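You operate a simulated robot arm through the tools that you are given. There is no shell and no other tool. Be economical: measure what you need, move in short steps, check, and stop when the job is done.

You run a simulated robot arm. Do the job below in one go: nothing can be reset, and whatever is moved stays where it is left.

TASK
Empty the masala box's red cup into the small bowl.
Fine: lid off to the long platform; the cup goes back in its own gap, then the lid goes on.

Only the result counts: the job must be done as asked and must still hold three seconds after the hand-in. Knocking over, shifting, dropping, spilling or breaking anything else fails it. Lids that push on must go on centred and level and be pressed home; caps that screw on are set level and turned clockwise until they are tight.

THE ROBOT
A 7-joint arm with a two-finger parallel gripper, fixed in place. Base frame: the origin is at the foot of the arm, x ahead of it, y to its left, z up; the work surface is at about z = 0. Lengths are in mm, angles in rad, forces in N, time in s.
With the tool pointing down near the work surface it reaches from about 220 to 580 mm from the base axis. Its first joint turns from -1.152 to 1.152 rad. Payload 2.5 kg.
The TCP is the grasp point between the finger pads, 23 mm short of the fingertips. In the tool frame z runs along the fingers and y along their closing line. The gripper opens to 94 mm. The fingers are 38 mm wide and 10 mm thick; the gripper's body (54 by 96 mm) begins 39 mm behind the TCP.
Orientation is that of the tool frame in the base frame, as a unit quaternion [x, y, z, w]. With the fingers straight down and closing along the base's y, the tool's x points along the base's -x, its y along +y and its z along -z.

THE INTERFACE
- The arm moves only by the tool apply_moves. Its argument "steps" is a list of rows, each a list of 7 numbers: the shift along the tool's x, y, z in units of 400 mm (1.0 is 400 mm), then the turn, a rotation vector about the tool's x, y, z in units of 120 degrees (1.0 is 120 degrees), then the finger opening in mm, from 0 to 94. In form: [[x, y, z, ax, ay, az, claw], ...]. A call has 1 to 20 rows; each row is the pose to reach, as a shift and turn from the pose commanded when the call began, along the tool's axes at that moment. A call with a number of a shift or a turn outside -1 to 1 is refused whole. Rows are played at 5 a second. More than 50 mm and 0.15 rad between two rows, or a gripper value outside its range, and nothing of the call is played. Where a pose cannot be reached the arm comes as near as it can. A force on the tool above 70 N (or 10 N above the force at the start of the call, whichever is more), or a blocked arm, ends the call early, and 0.2 s more pass. The fingers move at their own pace (about 108 mm/s each) and stop on an object; they squeeze with about 21 N. The grip force told is the motor's: it shows also when the fingers shut on nothing. Time passes only in rows, and 0.2 s behind the last, so rows that repeat a pose let the fingers close. The reply holds the time, the measured pose of the TCP, the force on the tool along the base axes, the opening and the grip force, in the units named above and with some noise.
- Cameras (640 x 400 px; columns grow to the right, rows downward): "scene" is fixed at [110.6, -398.2, 559.5]; the picture's right is [0.88, -0.47, 0.00], its down [-0.20, -0.38, -0.90] and it looks along [0.43, 0.80, -0.43] (base axes); focal length 316 px, centre (320, 200). "wrist" rides on the gripper at [86, 16, -75] in the tool frame; the picture's right is [-0.18, 0.98, 0.00], its down [-0.58, -0.11, -0.81] and it looks along [-0.79, -0.15, 0.59] (tool axes); focal length 243 px, centre (320, 200). There is no depth. A picture from a camera that has moved, and an enlarged one, comes with that camera's place and axes in the base frame and with its lens.
- get_image(camera): a new picture of that camera. It takes no simulated time.
- close_up(camera, box): a new picture of the part [left, top, right, bottom] of that camera's present view, enlarged. It takes no simulated time.
- sign_off(): hands the job in; it is judged then, once.

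Go step by step. Nothing tells you positions but the pictures and the camera data: compare them with the known pose of the tool, close in by small moves and look again before you grip or let go. The budget is 120 turns and 64 pictures, counting those below and the enlarged ones. Unless the task says otherwise, let go and move clear before handing in, and close with one line.

The tools are called after "Call:" as a command line: name --pt "numbers of a row" for each row, then --argument value for the rest, lists and objects as JSON in quotes. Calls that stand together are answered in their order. apply_moves: Moves the arm, as the interface text tells. Its arguments: {"type":"object","properties":{"steps":{"type":"array","items":{"type":"array","items":{"type":"number"}}}},"required":["steps"]} The other tools are called the same way: get_image (camera) takes a picture; close_up (camera, box) takes an enlarged picture of a part of a camera's view; sign_off () hands the job in.

At the start:

```text
time_s: 0.0
tool_pos: [370.3, 25.0, 376.7]
tcp_rot: [0.001, 1.0, 0.0, 0.0]
wrist_force: [-0.2, -0.5, -0.1]
grip_width: 94.3
grasp_force: 0.0
```

scene: 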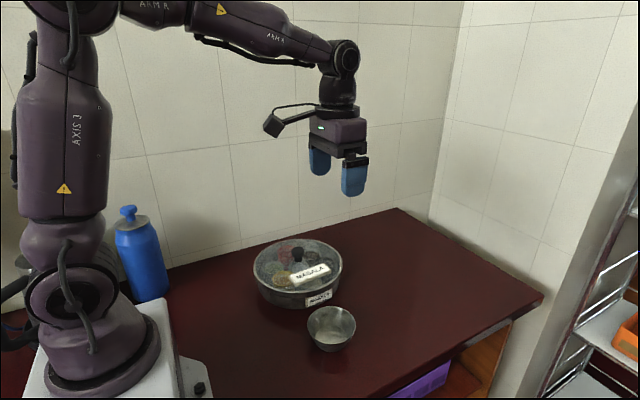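
wrist: 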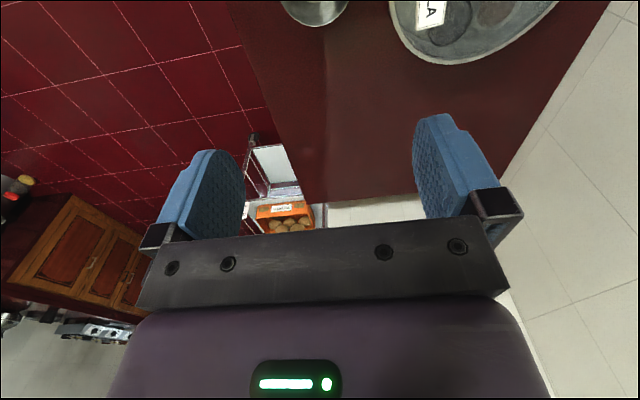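

I see a round masala box with a transparent lid and black knob, and a small steel bowl nearer the camera. I'll enlarge those parts to find their positions.

Call:
close_up --camera "scene" --box '[230, 220, 390, 360]'

Call:
close_up --camera "scene" --box '[0, 180, 640, 400]'

```text
2.86 times, centred on (310, 290) of scene
camera zoom: at [110.6, -398.2, 559.5], right [0.88, -0.47, 0.0], down [-0.2, -0.38, -0.9], along [0.43, 0.8, -0.43], focal length 904 px, centre (349, -57)
```

zoom: 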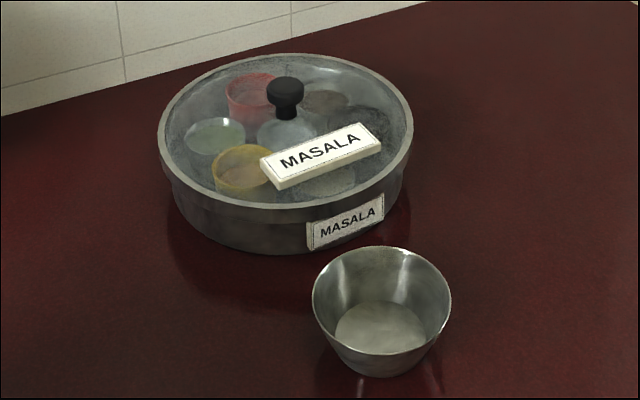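

```text
1.00 times, centred on (320, 290) of scene
camera zoom: at [110.6, -398.2, 559.5], right [0.88, -0.47, 0.0], down [-0.2, -0.38, -0.9], along [0.43, 0.8, -0.43], focal length 316 px, centre (320, 110)
```

zoom: 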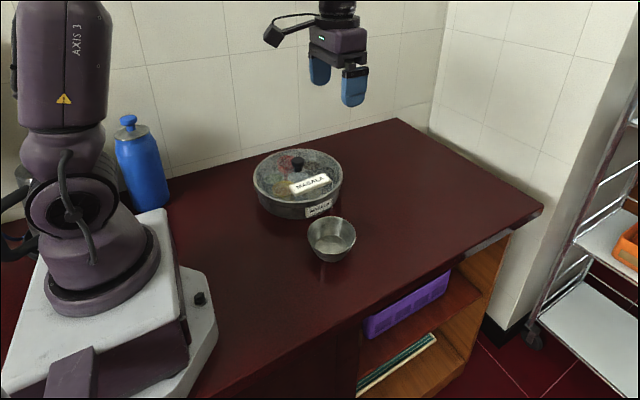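

I take the box centre to be near (387, 239), its knob near z≈86, and the bowl near (361, 21). I'll move the wrist over the box and look at it from above.

Call:
apply_moves --pt "0.03 0.1 0 0 0 0 94" --pt "0.06 0.2 0 0 0 0 94" --pt "0.09 0.3 0 0 0 0 94" --pt "0.12 0.4 0 0 0 0 94" --pt "0.15 0.5 0 0 0 0 94" --pt "0.15 0.53 0 0 0 0 94"

Call:
get_image --camera "wrist"

```text
time_s: 1.4
tool_pos: [309.7, 236.6, 378.4]
tcp_rot: [0.001, 1.0, 0.0, 0.0]
wrist_force: [0.1, -0.2, 0.9]
grip_width: 93.7
grasp_force: 0.1
```

```text
59 pictures are left
camera wrist: at [223.4, 252.8, 452.8], right [0.19, 0.98, 0.0], down [0.58, -0.11, 0.81], along [0.79, -0.15, -0.59], focal length 243 px, centre (320, 200)
```

wrist: 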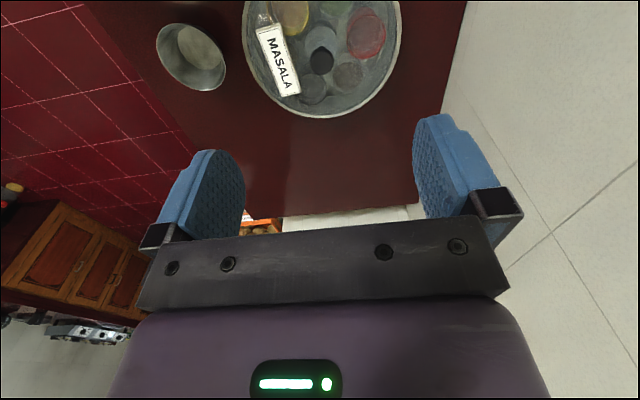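

Call:
close_up --camera "wrist" --box '[150, 0, 410, 130]'

```text
2.46 times, centred on (280, 65) of wrist
camera zoom: at [223.4, 252.8, 452.8], right [0.19, 0.98, 0.0], down [0.58, -0.11, 0.81], along [0.79, -0.15, -0.59], focal length 597 px, centre (418, 532)
```

zoom: 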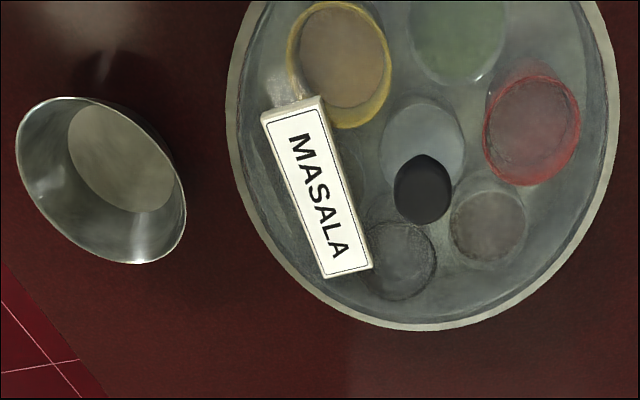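

The knob is at about (380, 227), top at z≈94, and the label plate lies clear on its −y side. I'll go above the knob with the fingers at 60 mm and check.

Call:
apply_moves --pt "-0.08 -0.01 0.05 0 0 0 60" --pt "-0.15 -0.02 0.12 0 0 0 60" --pt "-0.175 -0.025 0.22 0 0 0 60" --pt "-0.175 -0.025 0.32 0 0 0 60" --pt "-0.175 -0.025 0.42 0 0 0 60" --pt "-0.175 -0.025 0.52 0 0 0 60" --pt "-0.175 -0.025 0.6 0 0 0 60"

Call:
close_up --camera "scene" --box '[230, 190, 390, 330]'

Call:
get_image --camera "wrist"

```text
time_s: 3.0
tool_pos: [377.9, 226.4, 135.5]
tcp_rot: [0.0, 1.0, 0.0, -0.001]
wrist_force: [0.3, 0.1, 0.0]
grip_width: 60.0
grasp_force: 0.2
```

```text
2.86 times, centred on (310, 260) of scene
camera zoom: at [110.6, -398.2, 559.5], right [0.88, -0.47, 0.0], down [-0.2, -0.38, -0.9], along [0.43, 0.8, -0.43], focal length 904 px, centre (349, 29)
```

zoom: 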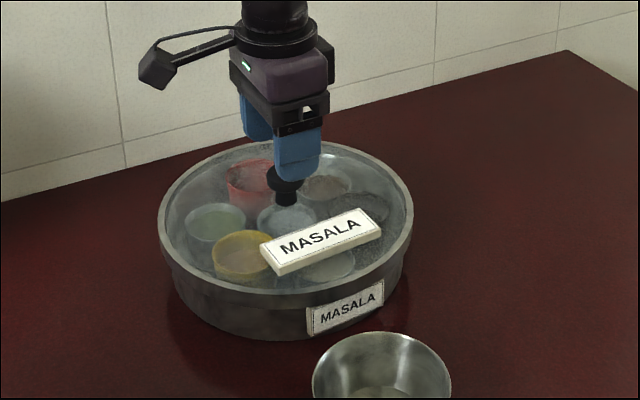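

```text
56 pictures are left
camera wrist: at [292.6, 242.7, 210.4], right [0.18, 0.98, 0.0], down [0.58, -0.11, 0.81], along [0.79, -0.15, -0.59], focal length 243 px, centre (320, 200)
```

wrist: 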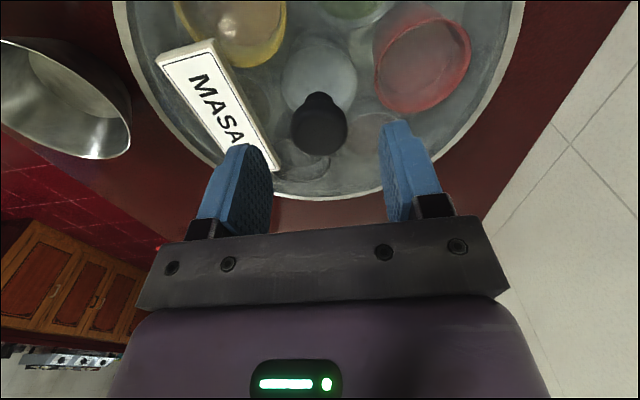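

The knob is centred between the fingers. I'll lower so the tips sit around the knob's lower half, then check before closing.

Call:
apply_moves --pt "0 -0.003 0.05 0 0 0 60" --pt "0 -0.003 0.08 0 0 0 60" --pt "0 -0.003 0.105 0 0 0 60" --pt "0 -0.003 0.105 0 0 0 60"

Call:
close_up --camera "scene" --box '[260, 210, 340, 280]'

```text
time_s: 4.0
tool_pos: [379.1, 225.8, 94.7]
tcp_rot: [0.0, 1.0, 0.0, 0.0]
wrist_force: [-1.1, 1.3, -0.3]
grip_width: 60.1
grasp_force: 0.0
```

```text
5.71 times, centred on (300, 245) of scene
camera zoom: at [110.6, -398.2, 559.5], right [0.88, -0.47, 0.0], down [-0.2, -0.38, -0.9], along [0.43, 0.8, -0.43], focal length 1807 px, centre (434, -57)
```

zoom: 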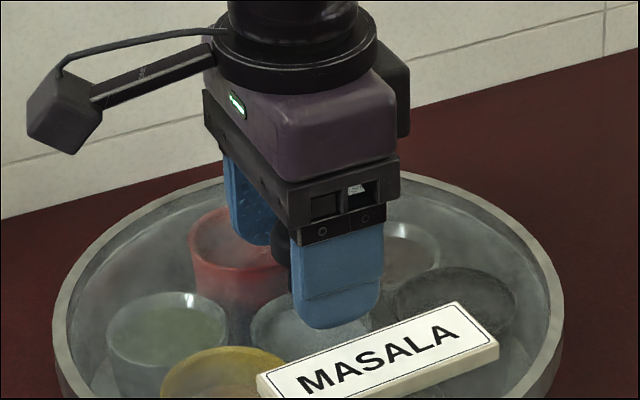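

The fingers straddle the knob with the tips just above the glass. Closing now, then a small lift.

Call:
apply_moves --pt "0 0 0 0 0 0 20" --pt "0 0 0 0 0 0 20" --pt "0 0 0 0 0 0 20"

Call:
apply_moves --pt "0 0 -0.01 0 0 0 20" --pt "0 0 -0.02 0 0 0 20" --pt "0 0 -0.04 0 0 0 20" --pt "0 0 -0.06 0 0 0 20" --pt "0 0 -0.1 0 0 0 20"

Call:
close_up --camera "scene" --box '[230, 190, 390, 330]'

```text
time_s: 4.8
tool_pos: [380.2, 225.7, 94.1]
tcp_rot: [0.0, 1.0, 0.0, 0.001]
wrist_force: [0.2, 0.0, 0.0]
grip_width: 33.3
grasp_force: 21.1
```

```text
time_s: 6.0
tool_pos: [380.4, 225.1, 135.8]
tcp_rot: [0.0, 1.0, 0.0, 0.001]
wrist_force: [-0.7, -0.7, -0.1]
grip_width: 20.1
grasp_force: 0.1
```

```text
2.86 times, centred on (310, 260) of scene
camera zoom: at [110.6, -398.2, 559.5], right [0.88, -0.47, 0.0], down [-0.2, -0.38, -0.9], along [0.43, 0.8, -0.43], focal length 904 px, centre (349, 29)
```

zoom: 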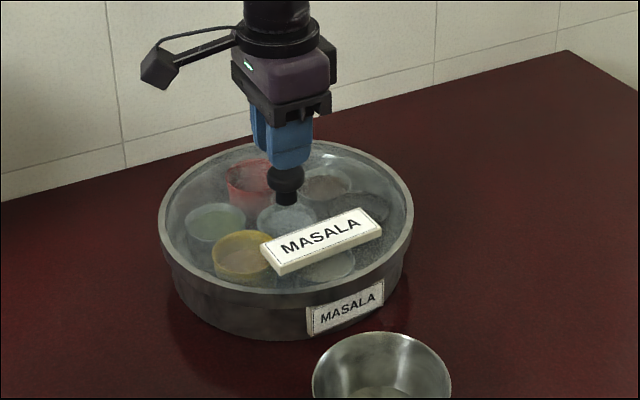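

The lid is a push-on fit and the fingers slipped off the knob. I'll grip deeper, feeling for the glass gently, and pull more slowly.

Call:
apply_moves --pt "0 0 0 0 0 0 56" --pt "0 0 0.05 0 0 0 56" --pt "0 0 0.1 0 0 0 56" --pt "0 0 0.11 0 0 0 56" --pt "0 0 0.115 0 0 0 56" --pt "0 0 0.12 0 0 0 56" --pt "0 0 0.12 0 0 0 56"

Call:
close_up --camera "scene" --box '[260, 210, 340, 280]'

```text
time_s: 7.6
tool_pos: [380.7, 226.6, 88.7]
tcp_rot: [0.0, 1.0, 0.002, 0.0]
wrist_force: [-8.1, -2.5, 30.2]
grip_width: 56.8
grasp_force: 0.8
```

```text
5.71 times, centred on (300, 245) of scene
camera zoom: at [110.5, -398.3, 559.5], right [0.88, -0.47, 0.0], down [-0.2, -0.38, -0.9], along [0.43, 0.8, -0.43], focal length 1807 px, centre (434, -57)
```

zoom: 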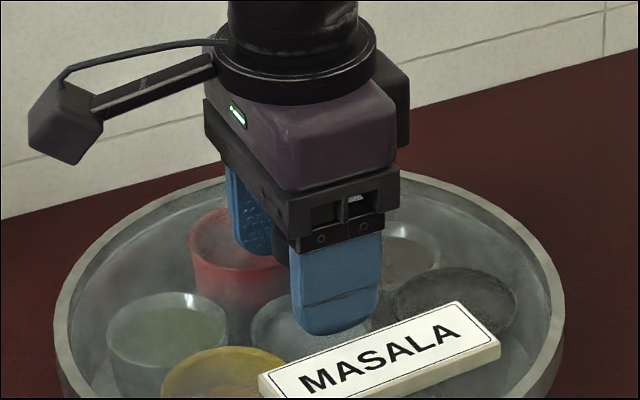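

The tips touch the glass at TCP z≈89. I'll back off a hair, grip, and pull up slowly.

Call:
apply_moves --pt "0 0 -0.008 0 0 0 56" --pt "0 0 -0.008 0 0 0 10" --pt "0 0 -0.008 0 0 0 10" --pt "0 0 -0.008 0 0 0 10" --pt "0 0 -0.008 0 0 0 10"

Call:
apply_moves --pt "0 0 -0.0025 0 0 0 10" --pt "0 0 -0.005 0 0 0 10"

Call:
apply_moves --pt "0 0 -0.0025 0 0 0 10" --pt "0 0 -0.005 0 0 0 10"

```text
time_s: 8.8
tool_pos: [381.1, 225.4, 90.4]
tcp_rot: [0.0, 1.0, 0.0, 0.0]
wrist_force: [1.2, -0.8, 1.8]
grip_width: 33.1
grasp_force: 21.0
```

```text
time_s: 9.4
tool_pos: [379.7, 226.8, 91.5]
tcp_rot: [0.001, 1.0, 0.0, 0.0]
wrist_force: [0.4, 0.0, -0.6]
grip_width: 33.2
grasp_force: 21.3
```

```text
time_s: 10.0
tool_pos: [379.8, 225.9, 95.3]
tcp_rot: [0.001, 1.0, 0.0, 0.0]
wrist_force: [0.7, -0.2, -1.7]
grip_width: 33.0
grasp_force: 21.4
```

The pull meets little resistance so far. I'll continue slowly and look.

Call:
apply_moves --pt "0 0 -0.0025 0 0 0 10" --pt "0 0 -0.005 0 0 0 10" --pt "0 0 -0.0075 0 0 0 10" --pt "0 0 -0.01 0 0 0 10"

Call:
close_up --camera "scene" --box '[230, 190, 390, 330]'

```text
time_s: 11.0
tool_pos: [380.3, 227.8, 98.3]
tcp_rot: [0.0, 1.0, 0.0, 0.0]
wrist_force: [0.6, 0.7, -1.2]
grip_width: 33.1
grasp_force: 21.3
```

```text
2.86 times, centred on (310, 260) of scene
camera zoom: at [110.6, -398.2, 559.5], right [0.88, -0.47, 0.0], down [-0.2, -0.38, -0.9], along [0.43, 0.8, -0.43], focal length 904 px, centre (349, 29)
```

zoom: 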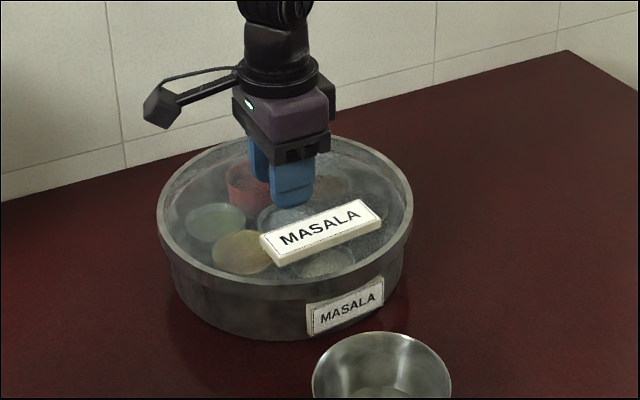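

The lid has risen with the gripper. Lifting on, clear of the box.

Call:
apply_moves --pt "0 0 -0.01 0 0 0 10" --pt "0 0 -0.03 0 0 0 10" --pt "0 0 -0.06 0 0 0 10" --pt "0 0 -0.1 0 0 0 10" --pt "0 0 -0.15 0 0 0 10" --pt "0 0 -0.2 0 0 0 10" --pt "0 0 -0.24 0 0 0 10"

Call:
get_image --camera "scene"

```text
time_s: 12.6
tool_pos: [380.2, 225.7, 195.0]
tcp_rot: [-0.001, 1.0, 0.0, 0.0]
wrist_force: [-0.3, -0.2, -1.4]
grip_width: 32.7
grasp_force: 21.0
```

```text
51 pictures are left
```

scene: 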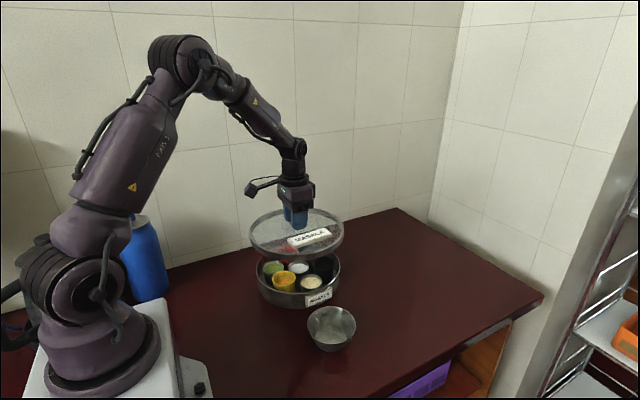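

The lid is off. I'll carry it at this height to a free piece of the counter around (550, 20), clear of the bowl, box and counter edge.

Call:
apply_moves --pt "-0.06 -0.07 0 0 0 0 10" --pt "-0.12 -0.145 0 0 0 0 10" --pt "-0.18 -0.22 0 0 0 0 10" --pt "-0.24 -0.295 0 0 0 0 10" --pt "-0.3 -0.37 0 0 0 0 10" --pt "-0.36 -0.445 0 0 0 0 10" --pt "-0.42 -0.515 0 0 0 0 10" --pt "-0.42 -0.515 0.1 0 0 0 10" --pt "-0.42 -0.515 0.2 0 0 0 10" --pt "-0.42 -0.515 0.25 0 0 0 10"

Call:
get_image --camera "scene"

Call:
get_image --camera "wrist"

```text
time_s: 14.8
tool_pos: [547.6, 18.8, 94.6]
tcp_rot: [0.0, 1.0, 0.0, 0.0]
wrist_force: [0.3, 0.6, -2.3]
grip_width: 32.7
grasp_force: 20.7
```

```text
50 pictures are left
```

scene: 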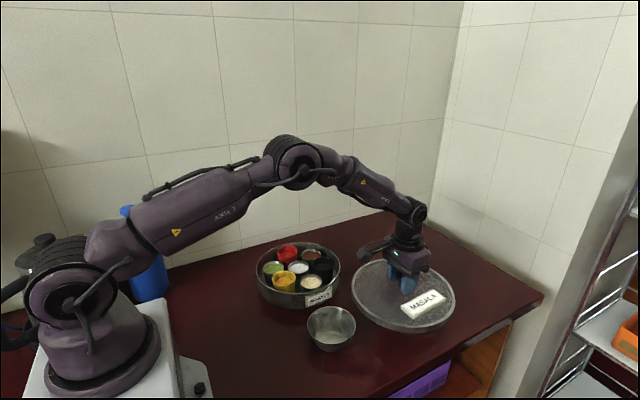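

```text
49 pictures are left
camera wrist: at [461.2, 35.3, 167.7], right [0.18, 0.98, 0.0], down [0.58, -0.11, 0.81], along [0.79, -0.15, -0.59], focal length 243 px, centre (320, 200)
```

wrist: 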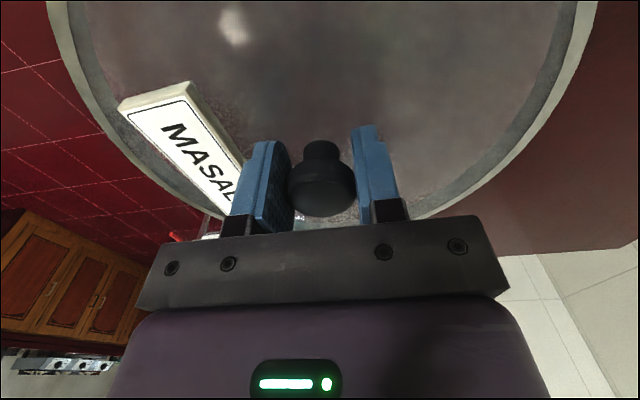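

The lid hangs level over a clear spot. Lowering, slowly near the surface.

Call:
apply_moves --pt "-0.01 0 0.04 0 0 0 10" --pt "-0.0125 0 0.075 0 0 0 10" --pt "-0.0125 0 0.09 0 0 0 10" --pt "-0.0125 0 0.1 0 0 0 10"

Call:
apply_moves --pt "0 0 0.0075 0 0 0 10" --pt "0 0 0.015 0 0 0 10"

Call:
close_up --camera "scene" --box '[310, 230, 480, 360]'

```text
time_s: 15.8
tool_pos: [553.1, 19.1, 54.7]
tcp_rot: [0.0, 1.0, 0.0, 0.0]
wrist_force: [-1.2, 0.3, -1.3]
grip_width: 33.3
grasp_force: 20.9
```

```text
time_s: 16.4
tool_pos: [551.2, 19.2, 48.6]
tcp_rot: [0.0, 1.0, 0.0, 0.0]
wrist_force: [0.1, 0.5, -1.2]
grip_width: 32.9
grasp_force: 21.0
```

```text
3.08 times, centred on (395, 295) of scene
camera zoom: at [110.6, -398.2, 559.5], right [0.88, -0.47, 0.0], down [-0.2, -0.38, -0.9], along [0.43, 0.8, -0.43], focal length 973 px, centre (89, -92)
```

zoom: 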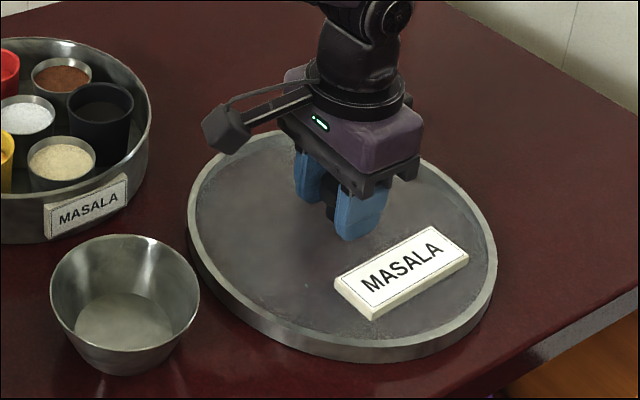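

The lid is close to the counter. A few more small steps until it touches.

Call:
apply_moves --pt "0 0 0.005 0 0 0 10" --pt "0 0 0.01 0 0 0 10"

Call:
apply_moves --pt "0 0 0.005 0 0 0 10" --pt "0 0 0.01 0 0 0 10"

Call:
apply_moves --pt "0 0 0.005 0 0 0 10" --pt "0 0 0.01 0 0 0 10"

```text
time_s: 17.0
tool_pos: [552.7, 20.1, 46.1]
tcp_rot: [0.0, 1.0, 0.0, 0.002]
wrist_force: [-9.8, 0.1, 23.5]
grip_width: 32.8
grasp_force: 21.3
```

```text
time_s: 17.6
tool_pos: [555.1, 19.8, 46.9]
tcp_rot: [0.0, 1.0, 0.0, 0.004]
wrist_force: [-21.3, 0.3, 54.7]
grip_width: 33.1
grasp_force: 20.7
```

```text
time_s: 18.0
tool_pos: [555.6, 20.3, 46.9]
tcp_rot: [0.0, 1.0, -0.001, 0.005]
wrist_force: [-1.3, 0.3, 6.3]
grip_width: 33.4
grasp_force: 21.2
stopped in row 2: the force on the tool passed its limit (the readings are from after the stop); the commanded pose is now the measured one
```

The lid rests flat on the counter. I'll release and rise straight up.

Call:
apply_moves --pt "0 0 0 0 0 0 56" --pt "0 0 0 0 0 0 56" --pt "0 0 -0.02 0 0.005 0 56" --pt "0 0 -0.08 0 0.005 0 56" --pt "0 0 -0.18 0 0.005 0 56" --pt "0 0 -0.3 0 0.005 0 56" --pt "0 0 -0.4 0 0.005 0 56"

Call:
get_image --camera "scene"

Call:
close_up --camera "scene" --box '[240, 230, 360, 335]'

```text
time_s: 19.6
tool_pos: [555.3, 18.7, 205.7]
tcp_rot: [0.0, 1.0, 0.0, -0.001]
wrist_force: [-0.3, 0.3, 0.1]
grip_width: 56.1
grasp_force: 0.0
```

```text
47 pictures are left
```

scene: 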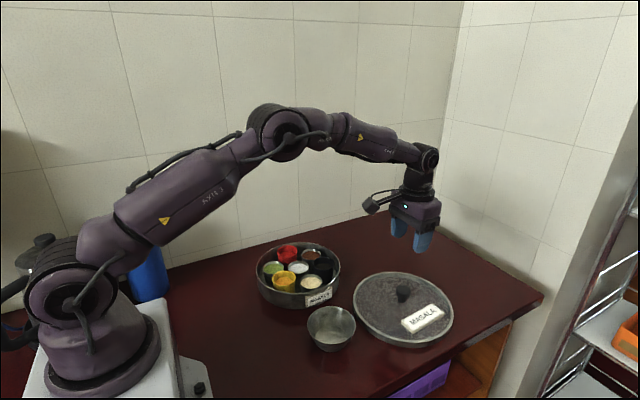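

```text
3.81 times, centred on (300, 282) of scene
camera zoom: at [110.6, -398.2, 559.5], right [0.88, -0.47, 0.0], down [-0.2, -0.38, -0.9], along [0.43, 0.8, -0.43], focal length 1205 px, centre (396, -114)
```

zoom: 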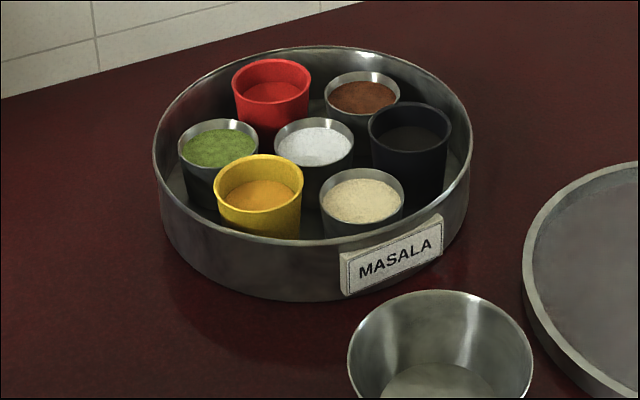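

The lid is safely down and the seven cups are visible; the red one is at about (386, 307). I'll rehearse the pouring turn empty-handed above the bowl, starting with a 90° yaw so the fingers close along base x.

Call:
apply_moves --pt "0.044 0.003 -0.003 0 0 0.068 80" --pt "0.088 0.006 -0.006 0 0 0.136 80" --pt "0.132 0.009 -0.01 0 0 0.204 80" --pt "0.176 0.012 -0.013 0 0 0.272 80" --pt "0.22 0.015 -0.016 0 0 0.34 80" --pt "0.264 0.018 -0.02 0 0 0.408 80" --pt "0.308 0.021 -0.023 0 0 0.476 80" --pt "0.352 0.024 -0.026 0 0 0.544 80" --pt "0.396 0.027 -0.03 0 0 0.612 80" --pt "0.44 0.03 -0.033 0 0 0.68 80" --pt "0.485 0.03 -0.035 0 0 0.75 80"

Call:
get_image --camera "wrist"

```text
time_s: 22.0
tool_pos: [359.7, 30.8, 219.5]
tcp_rot: [0.708, 0.707, -0.001, -0.001]
wrist_force: [-0.1, 0.2, -0.4]
grip_width: 80.0
grasp_force: 0.0
```

```text
45 pictures are left
camera wrist: at [376.5, 117.1, 294.3], right [0.98, -0.19, 0.0], down [-0.11, -0.58, 0.81], along [-0.15, -0.79, -0.59], focal length 243 px, centre (320, 200)
```

wrist: 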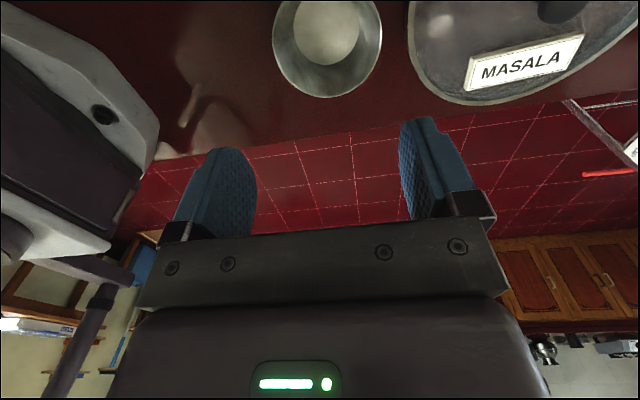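

Yaw is fine; the bowl is centred near (363, 20). Now the empty rehearsal of the tilt, about 118°.

Call:
apply_moves --pt "0 0 0 0 0.07 0 80" --pt "0 0 0 0 0.14 0 80" --pt "0 0 0 0 0.21 0 80" --pt "0 0 0 0 0.28 0 80" --pt "0 0 0 0 0.35 0 80" --pt "0 0 0 0 0.42 0 80" --pt "0 0 0 0 0.49 0 80" --pt "0 0 0 0 0.56 0 80" --pt "0 0 0 0 0.63 0 80" --pt "0 0 0 0 0.7 0 80" --pt "0 0 0 0 0.77 0 80" --pt "0 0 0 0 0.84 0 80" --pt "0 0 0 0 0.91 0 80" --pt "0 0 0 0 0.98 0 80"

Call:
get_image --camera "scene"

```text
time_s: 25.0
tool_pos: [360.2, 32.0, 220.8]
tcp_rot: [0.366, 0.365, 0.606, -0.605]
wrist_force: [0.2, 0.0, -0.1]
grip_width: 80.0
grasp_force: 0.0
```

```text
44 pictures are left
```

scene: 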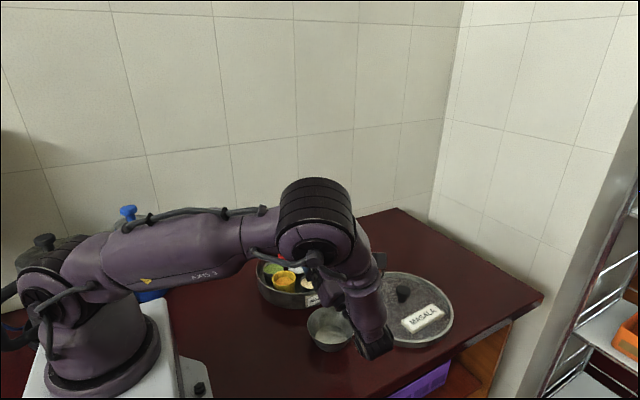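

The full tilt is reachable at z=220. I'll test it 50 mm lower, stepwise.

Call:
apply_moves --pt "-0.028 0 -0.0145 0 0 0 80" --pt "-0.055 0 -0.029 0 0 0 80" --pt "-0.083 0 -0.0435 0 0 0 80" --pt "-0.111 0 -0.058 0 0 0 80"

Call:
get_image --camera "scene"

Call:
get_image --camera "wrist"

```text
time_s: 26.0
tool_pos: [359.2, 32.0, 170.5]
tcp_rot: [-0.367, -0.365, -0.605, 0.605]
wrist_force: [-0.3, -0.1, -0.4]
grip_width: 79.9
grasp_force: 0.1
```

```text
43 pictures are left
```

scene: 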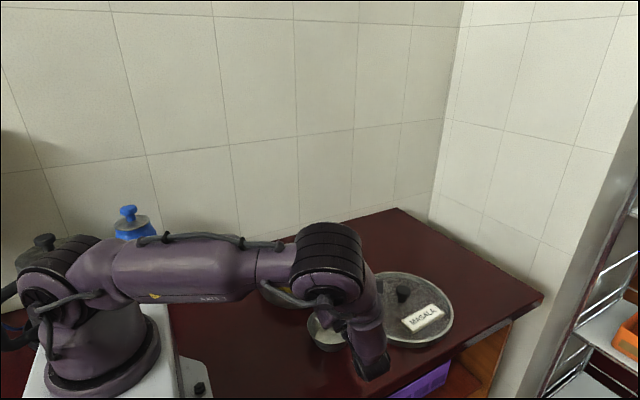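

```text
42 pictures are left
camera wrist: at [376.3, -74.4, 211.9], right [0.98, 0.09, -0.17], down [-0.11, -0.44, -0.89], along [-0.15, 0.89, -0.43], focal length 243 px, centre (320, 200)
```

wrist: 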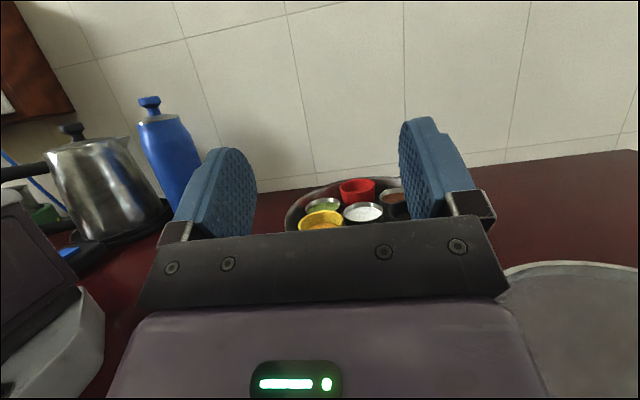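

The pour pose works at z=170 without contact. I'll undo the tilt and return upright.

Call:
apply_moves --pt "0.055 0 0.029 0 0 0 80" --pt "0.111 0 0.058 0 0 0 80" --pt "0.111 0 0.058 0 -0.07 0 80" --pt "0.111 0 0.058 0 -0.14 0 80" --pt "0.111 0 0.058 0 -0.21 0 80" --pt "0.111 0 0.058 0 -0.28 0 80" --pt "0.111 0 0.058 0 -0.35 0 80" --pt "0.111 0 0.058 0 -0.42 0 80" --pt "0.111 0 0.058 0 -0.49 0 80" --pt "0.111 0 0.058 0 -0.56 0 80" --pt "0.111 0 0.058 0 -0.63 0 80" --pt "0.111 0 0.058 0 -0.7 0 80" --pt "0.111 0 0.058 0 -0.77 0 80" --pt "0.111 0 0.058 0 -0.84 0 80" --pt "0.111 0 0.058 0 -0.91 0 80" --pt "0.111 0 0.058 0 -0.98 0 80"

```text
time_s: 29.4
tool_pos: [360.6, 32.6, 220.5]
tcp_rot: [0.707, 0.707, -0.002, 0.0]
wrist_force: [0.0, -0.2, 0.0]
grip_width: 79.6
grasp_force: 0.1
```

Next I'll move above the red cup, staying high, and look.

Call:
apply_moves --pt "0.1 0.01 0 0 0 0 80" --pt "0.2 0.02 0 0 0 0 80" --pt "0.3 0.03 0 0 0 0 80" --pt "0.4 0.04 0 0 0 0 80" --pt "0.5 0.05 0 0 0 0 80" --pt "0.6 0.06 0 0 0 0 80" --pt "0.677 0.0625 0 0 0 0 80"

Call:
get_image --camera "wrist"

Call:
close_up --camera "scene" --box '[240, 180, 380, 310]'

```text
time_s: 31.0
tool_pos: [384.0, 301.7, 220.8]
tcp_rot: [0.707, 0.707, -0.001, 0.0]
wrist_force: [0.0, 0.6, -0.4]
grip_width: 80.0
grasp_force: 0.1
```

```text
41 pictures are left
camera wrist: at [401.0, 387.6, 295.6], right [0.98, -0.18, 0.0], down [-0.11, -0.58, 0.81], along [-0.15, -0.79, -0.59], focal length 243 px, centre (320, 200)
```

wrist: 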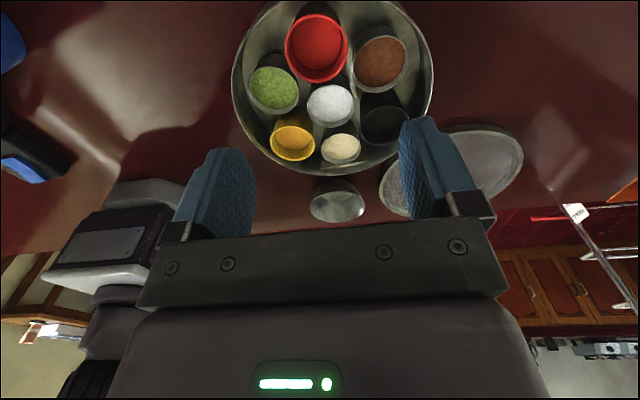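

```text
3.08 times, centred on (310, 245) of scene
camera zoom: at [110.6, -398.2, 559.5], right [0.88, -0.47, 0.0], down [-0.2, -0.38, -0.9], along [0.43, 0.8, -0.43], focal length 973 px, centre (351, 62)
```

zoom: 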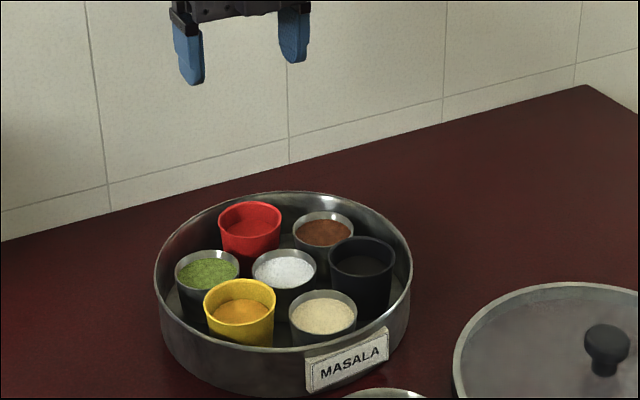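

Call:
close_up --camera "wrist" --box '[220, 0, 440, 180]'

```text
2.22 times, centred on (330, 90) of wrist
camera zoom: at [401.0, 387.6, 295.6], right [0.98, -0.18, 0.0], down [-0.11, -0.58, 0.81], along [-0.15, -0.79, -0.59], focal length 539 px, centre (298, 444)
```

zoom: 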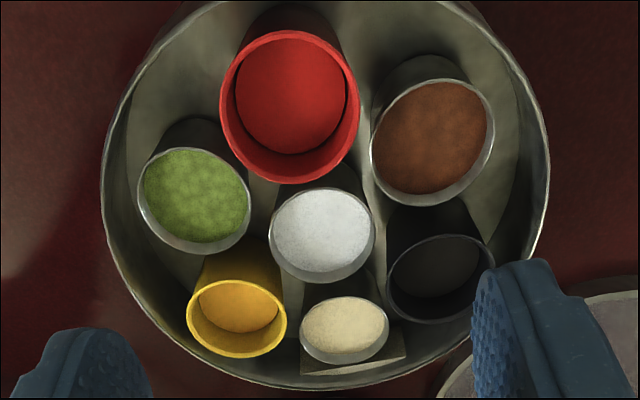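

The red cup's centre is about (381, 295), rim z≈59 (higher than its neighbours at ~48), diameter ≈56. I'll straddle it along x with the fingers offset toward the box wall to miss the neighbours; first down to z=110 to verify.

Call:
apply_moves --pt "0.012 -0.011 0.1 0 0 0 66" --pt "0.012 -0.011 0.2 0 0 0 66" --pt "0.012 -0.011 0.275 0 0 0 66" --pt "0.012 -0.011 0.275 0 0 0 66"

Call:
get_image --camera "wrist"

Call:
close_up --camera "scene" --box '[250, 220, 350, 305]'

```text
time_s: 32.0
tool_pos: [379.0, 307.4, 111.0]
tcp_rot: [0.707, 0.707, 0.0, -0.001]
wrist_force: [-0.7, 0.5, 0.2]
grip_width: 65.9
grasp_force: 0.1
```

```text
38 pictures are left
camera wrist: at [395.7, 394.0, 185.1], right [0.98, -0.18, 0.0], down [-0.11, -0.58, 0.81], along [-0.15, -0.79, -0.59], focal length 243 px, centre (320, 200)
```

wrist: 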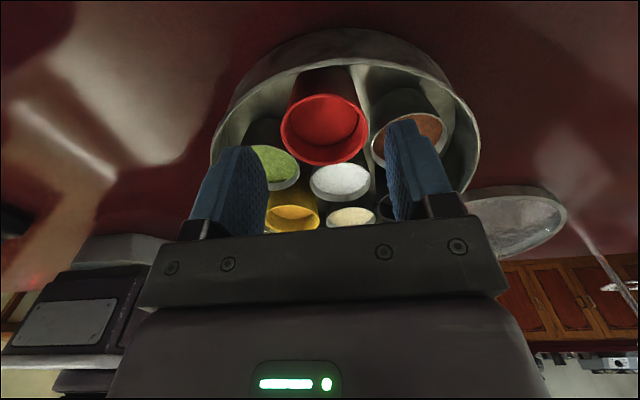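

```text
4.71 times, centred on (300, 262) of scene
camera zoom: at [110.6, -398.2, 559.5], right [0.88, -0.47, 0.0], down [-0.2, -0.38, -0.9], along [0.43, 0.8, -0.43], focal length 1488 px, centre (414, -94)
```

zoom: 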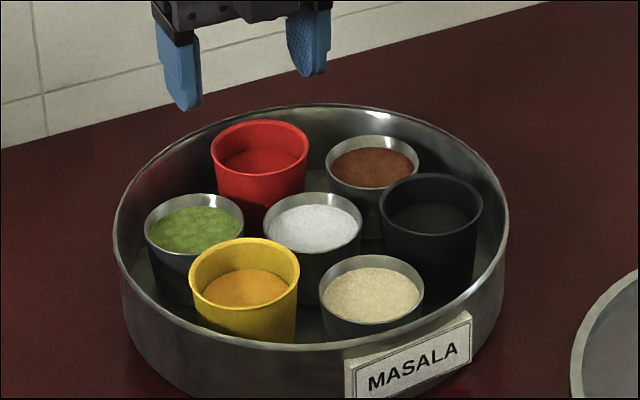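

The cup sits centred between the fingers. Descending to z≈69, tips just below the neighbours' rim level, then a look before closing.

Call:
apply_moves --pt "0 0 0.04 0 0 0 64" --pt "0 0 0.07 0 0 0 63" --pt "0 0 0.09 0 0 0 63" --pt "0 0 0.104 0 0 0 63" --pt "0 0 0.104 0 0 0 63"

Call:
close_up --camera "scene" --box '[250, 210, 350, 295]'

Call:
get_image --camera "wrist"

```text
time_s: 33.2
tool_pos: [382.1, 308.1, 75.1]
tcp_rot: [0.707, 0.707, 0.004, -0.001]
wrist_force: [-11.5, -14.1, 63.1]
grip_width: 61.7
grasp_force: 0.1
```

```text
4.71 times, centred on (300, 252) of scene
camera zoom: at [110.4, -398.4, 559.4], right [0.88, -0.47, 0.0], down [-0.2, -0.38, -0.9], along [0.43, 0.8, -0.43], focal length 1488 px, centre (414, -47)
```

zoom: 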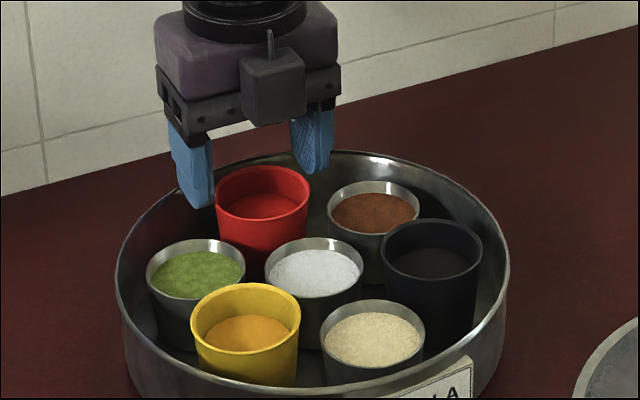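

```text
35 pictures are left
camera wrist: at [398.4, 394.2, 149.6], right [0.98, -0.18, 0.0], down [-0.11, -0.59, 0.8], along [-0.15, -0.79, -0.6], focal length 243 px, centre (320, 200)
```

wrist: 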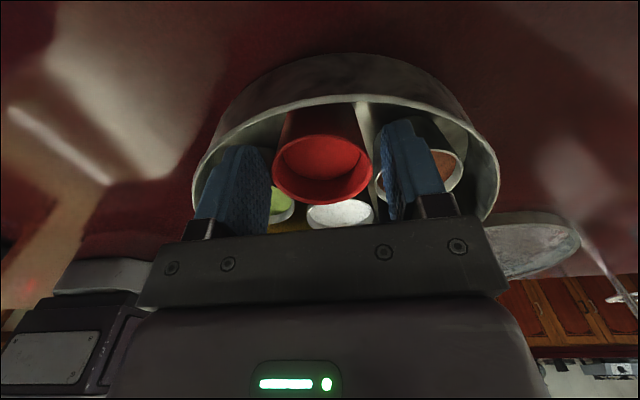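

Something (most likely the box's rim under the outer finger corners) stopped the descent at z=75. I'll raise, shift 6 mm inward, and check that nothing moved.

Call:
apply_moves --pt "0 0 -0.03 0 0 0 63" --pt "0 0 -0.04 0 0 0 63" --pt "-0.015 0 -0.04 0 0 0 63" --pt "-0.015 0 -0.04 0 0 0 63"

Call:
close_up --camera "scene" --box '[250, 210, 350, 295]'

Call:
close_up --camera "wrist" --box '[180, 40, 500, 240]'

```text
time_s: 34.2
tool_pos: [380.4, 302.2, 84.3]
tcp_rot: [0.707, 0.707, -0.001, -0.001]
wrist_force: [0.2, 1.1, 0.3]
grip_width: 62.9
grasp_force: 0.1
```

```text
4.71 times, centred on (300, 252) of scene
camera zoom: at [110.6, -398.2, 559.5], right [0.88, -0.47, 0.0], down [-0.2, -0.38, -0.9], along [0.43, 0.8, -0.43], focal length 1488 px, centre (414, -47)
```

zoom: 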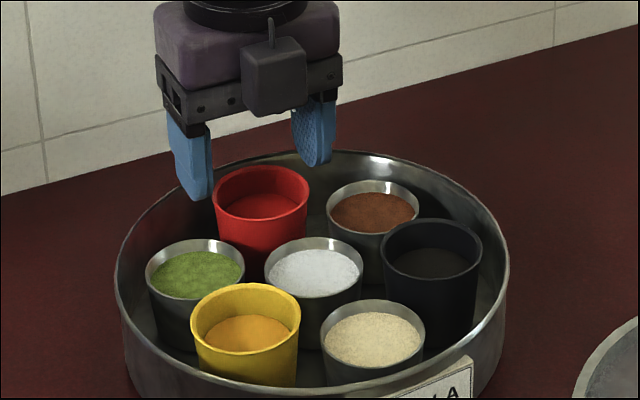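

```text
2.00 times, centred on (340, 140) of wrist
camera zoom: at [396.8, 387.7, 158.8], right [0.98, -0.18, 0.0], down [-0.11, -0.58, 0.81], along [-0.15, -0.79, -0.59], focal length 485 px, centre (280, 320)
```

zoom: 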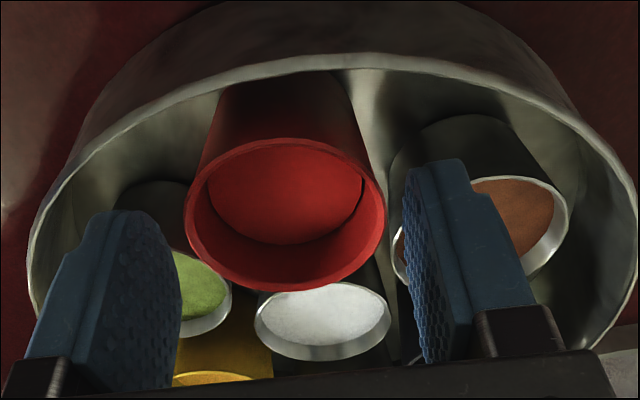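

The rim of the box was the obstacle; nothing visibly moved. With y≈304 and a 61 mm opening the fingers should clear both wall and neighbours, so I'll descend again in small monitored steps.

Call:
apply_moves --pt "0.0045 0 0.01 0 0 0 61" --pt "0.0045 0 0.02 0 0 0 61" --pt "0.0045 0 0.028 0 0 0 61" --pt "0.0045 0 0.028 0 0 0 61"

Call:
apply_moves --pt "0 0 0.005 0 0 0 61" --pt "0 0 0.01 0 0 0 61" --pt "0 0 0.01 0 0 0 61"

```text
time_s: 35.2
tool_pos: [380.8, 302.9, 73.0]
tcp_rot: [0.707, 0.708, -0.001, 0.0]
wrist_force: [-0.6, -0.5, 0.1]
grip_width: 61.0
grasp_force: 0.2
```

```text
time_s: 36.0
tool_pos: [378.9, 303.7, 70.8]
tcp_rot: [0.707, 0.707, 0.0, -0.001]
wrist_force: [0.2, 0.6, -0.8]
grip_width: 61.0
grasp_force: 0.1
```

No contact this time at z≈70. A little lower still, with a look.

Call:
apply_moves --pt "0 0 0.005 0 0 0 61" --pt "0 0 0.01 0 0 0 61" --pt "0 0 0.01 0 0 0 61"

Call:
close_up --camera "scene" --box '[250, 210, 350, 295]'

Call:
close_up --camera "wrist" --box '[180, 40, 500, 240]'

```text
time_s: 36.8
tool_pos: [379.5, 303.6, 65.3]
tcp_rot: [0.707, 0.707, -0.001, -0.001]
wrist_force: [1.1, -0.3, 0.4]
grip_width: 60.8
grasp_force: 0.1
```

```text
4.71 times, centred on (300, 252) of scene
camera zoom: at [110.6, -398.2, 559.5], right [0.88, -0.47, 0.0], down [-0.2, -0.38, -0.9], along [0.43, 0.8, -0.43], focal length 1488 px, centre (414, -47)
```

zoom: 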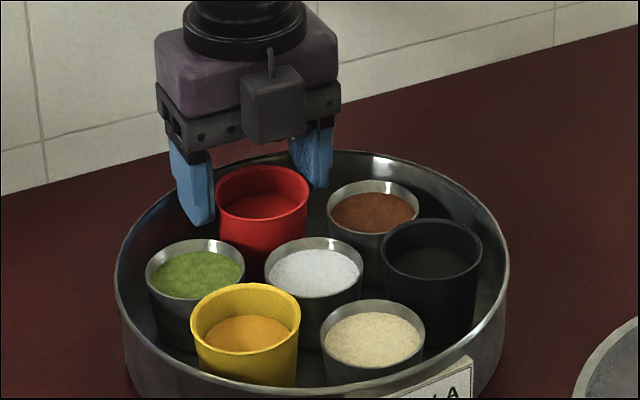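

```text
2.00 times, centred on (340, 140) of wrist
camera zoom: at [396.4, 390.0, 139.6], right [0.98, -0.18, 0.0], down [-0.11, -0.58, 0.81], along [-0.15, -0.79, -0.59], focal length 485 px, centre (280, 320)
```

zoom: 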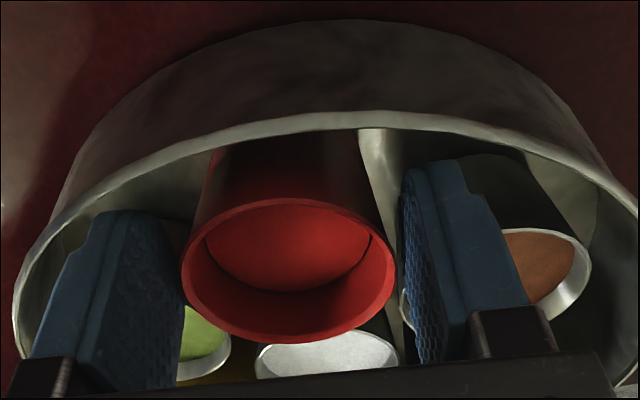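

The fingers sit cleanly on both sides of the red cup. I'll go 3 mm lower and close on it.

Call:
apply_moves --pt "0 0 0.008 0 0 0 61" --pt "0 0 0.008 0 0 0 50" --pt "0 0 0.008 0 0 0 40" --pt "0 0 0.008 0 0 0 40" --pt "0 0 0.008 0 0 0 40"

Call:
close_up --camera "scene" --box '[250, 210, 350, 295]'

```text
time_s: 38.0
tool_pos: [380.0, 304.1, 62.3]
tcp_rot: [0.707, 0.707, 0.0, -0.001]
wrist_force: [0.2, -0.3, 3.4]
grip_width: 52.8
grasp_force: 20.9
```

```text
4.71 times, centred on (300, 252) of scene
camera zoom: at [110.6, -398.2, 559.5], right [0.88, -0.47, 0.0], down [-0.2, -0.38, -0.9], along [0.43, 0.8, -0.43], focal length 1488 px, centre (414, -47)
```

zoom: 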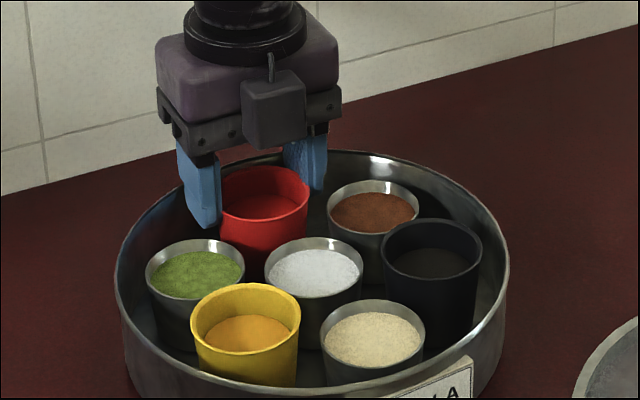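

The red cup is gripped (52.8 mm). Lifting slowly and checking.

Call:
apply_moves --pt "0 0 -0.005 0 0 0 40" --pt "0 0 -0.01 0 0 0 40" --pt "0 0 -0.02 0 0 0 40" --pt "0 0 -0.03 0 0 0 40" --pt "0 0 -0.045 0 0 0 40" --pt "0 0 -0.06 0 0 0 40"

Call:
close_up --camera "scene" --box '[250, 190, 350, 275]'

```text
time_s: 39.4
tool_pos: [380.9, 302.3, 86.6]
tcp_rot: [0.707, 0.707, -0.002, -0.002]
wrist_force: [0.6, 0.0, 0.7]
grip_width: 52.6
grasp_force: 20.8
```

```text
4.71 times, centred on (300, 232) of scene
camera zoom: at [110.6, -398.2, 559.5], right [0.88, -0.47, 0.0], down [-0.2, -0.38, -0.9], along [0.43, 0.8, -0.43], focal length 1488 px, centre (414, 47)
```

zoom: 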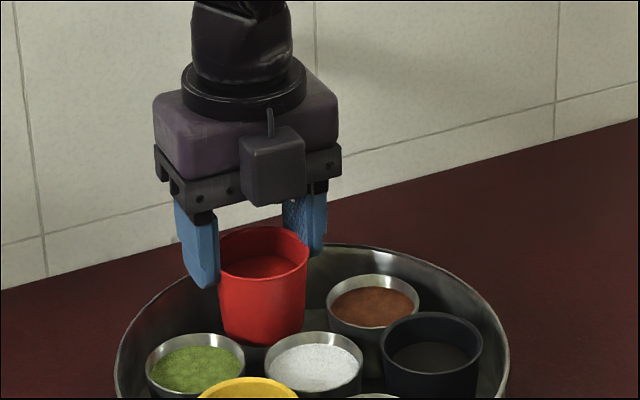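

The cup lifted level and alone. Raising it and carrying it upright over the bowl.

Call:
apply_moves --pt "0 0 -0.07 0 0 0 40" --pt "0 0 -0.14 0 0 0 40" --pt "0 0 -0.21 0 0 0 40" --pt "0 0 -0.28 0 0 0 40" --pt "-0.06 -0.004 -0.28 0 0 0 40" --pt "-0.13 -0.01 -0.28 0 0 0 40" --pt "-0.2 -0.015 -0.28 0 0 0 40" --pt "-0.27 -0.02 -0.28 0 0 0 40" --pt "-0.34 -0.025 -0.28 0 0 0 40" --pt "-0.41 -0.03 -0.28 0 0 0 40" --pt "-0.48 -0.035 -0.28 0 0 0 40" --pt "-0.55 -0.04 -0.28 0 0 0 40" --pt "-0.62 -0.044 -0.28 0 0 0 40" --pt "-0.68 -0.044 -0.28 0 0 0 40" --pt "-0.73 -0.044 -0.28 0 0 0 40" --pt "-0.73 -0.044 -0.24 0 0 0 40" --pt "-0.73 -0.044 -0.2 0 0 0 40" --pt "-0.73 -0.044 -0.17 0 0 0 40"

Call:
get_image --camera "wrist"

Call:
close_up --camera "scene" --box '[240, 210, 400, 360]'

```text
time_s: 43.2
tool_pos: [363.7, 13.1, 156.2]
tcp_rot: [0.707, 0.707, -0.001, 0.0]
wrist_force: [0.6, -0.7, 0.9]
grip_width: 52.5
grasp_force: 21.0
```

```text
28 pictures are left
camera wrist: at [379.4, 98.0, 229.8], right [0.98, -0.18, 0.0], down [-0.11, -0.58, 0.81], along [-0.15, -0.79, -0.59], focal length 243 px, centre (320, 200)
```

wrist: 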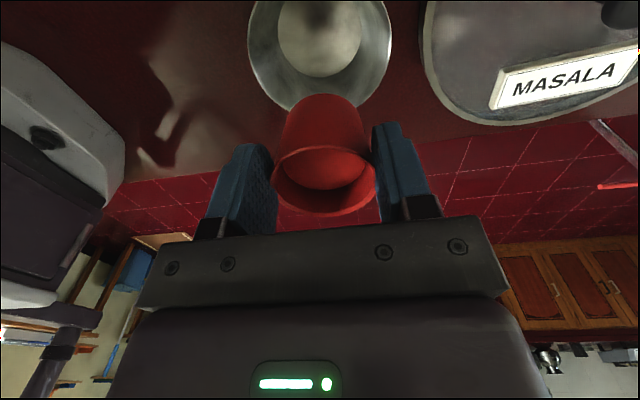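

```text
2.67 times, centred on (320, 285) of scene
camera zoom: at [110.6, -398.2, 559.5], right [0.88, -0.47, 0.0], down [-0.2, -0.38, -0.9], along [0.43, 0.8, -0.43], focal length 844 px, centre (320, -27)
```

zoom: 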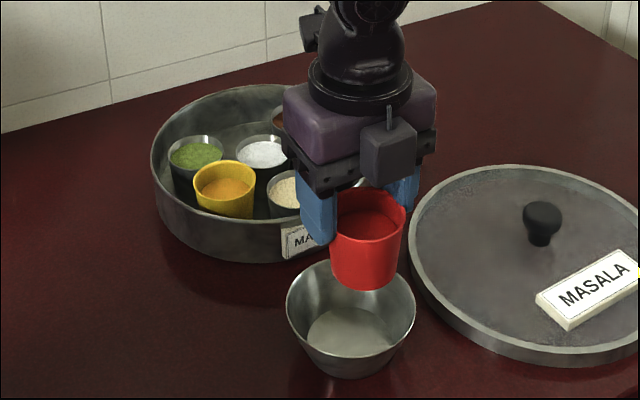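

The cup is upright over the bowl (centre about (366, 25)). I'll shift 3 mm and tilt to ~75° first.

Call:
apply_moves --pt "0 0.0075 0 0 0.06 0 40" --pt "0 0.0075 0 0 0.12 0 40" --pt "0 0.0075 0 0 0.18 0 40" --pt "0 0.0075 0 0 0.24 0 40" --pt "0 0.0075 0 0 0.3 0 40" --pt "0 0.0075 0 0 0.36 0 40" --pt "0 0.0075 0 0 0.42 0 40" --pt "0 0.0075 0 0 0.48 0 40" --pt "0 0.0075 0 0 0.54 0 40" --pt "0 0.0075 0 0 0.6 0 40"

Call:
get_image --camera "scene"

Call:
get_image --camera "wrist"

```text
time_s: 45.4
tool_pos: [366.2, 11.1, 154.7]
tcp_rot: [0.572, 0.572, 0.416, -0.417]
wrist_force: [-0.6, 0.0, -1.0]
grip_width: 52.6
grasp_force: 21.1
```

```text
26 pictures are left
```

scene: 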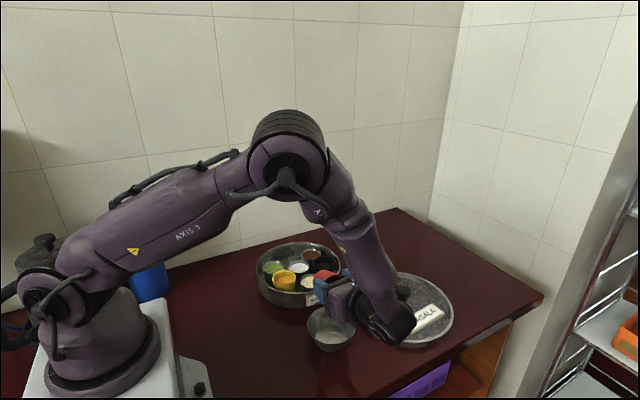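

```text
25 pictures are left
camera wrist: at [381.9, -34.2, 258.6], right [0.98, -0.06, -0.18], down [-0.11, -0.95, -0.31], along [-0.15, 0.32, -0.94], focal length 243 px, centre (320, 200)
```

wrist: 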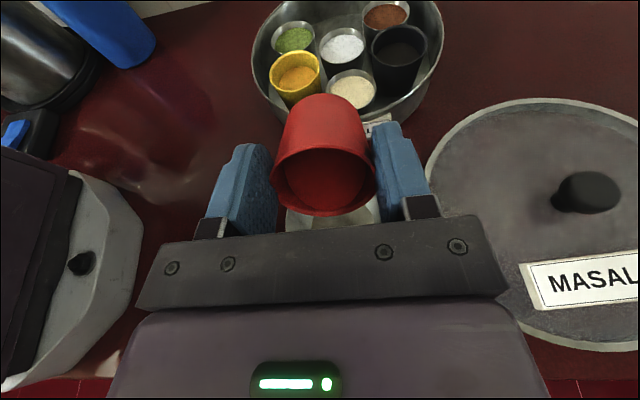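

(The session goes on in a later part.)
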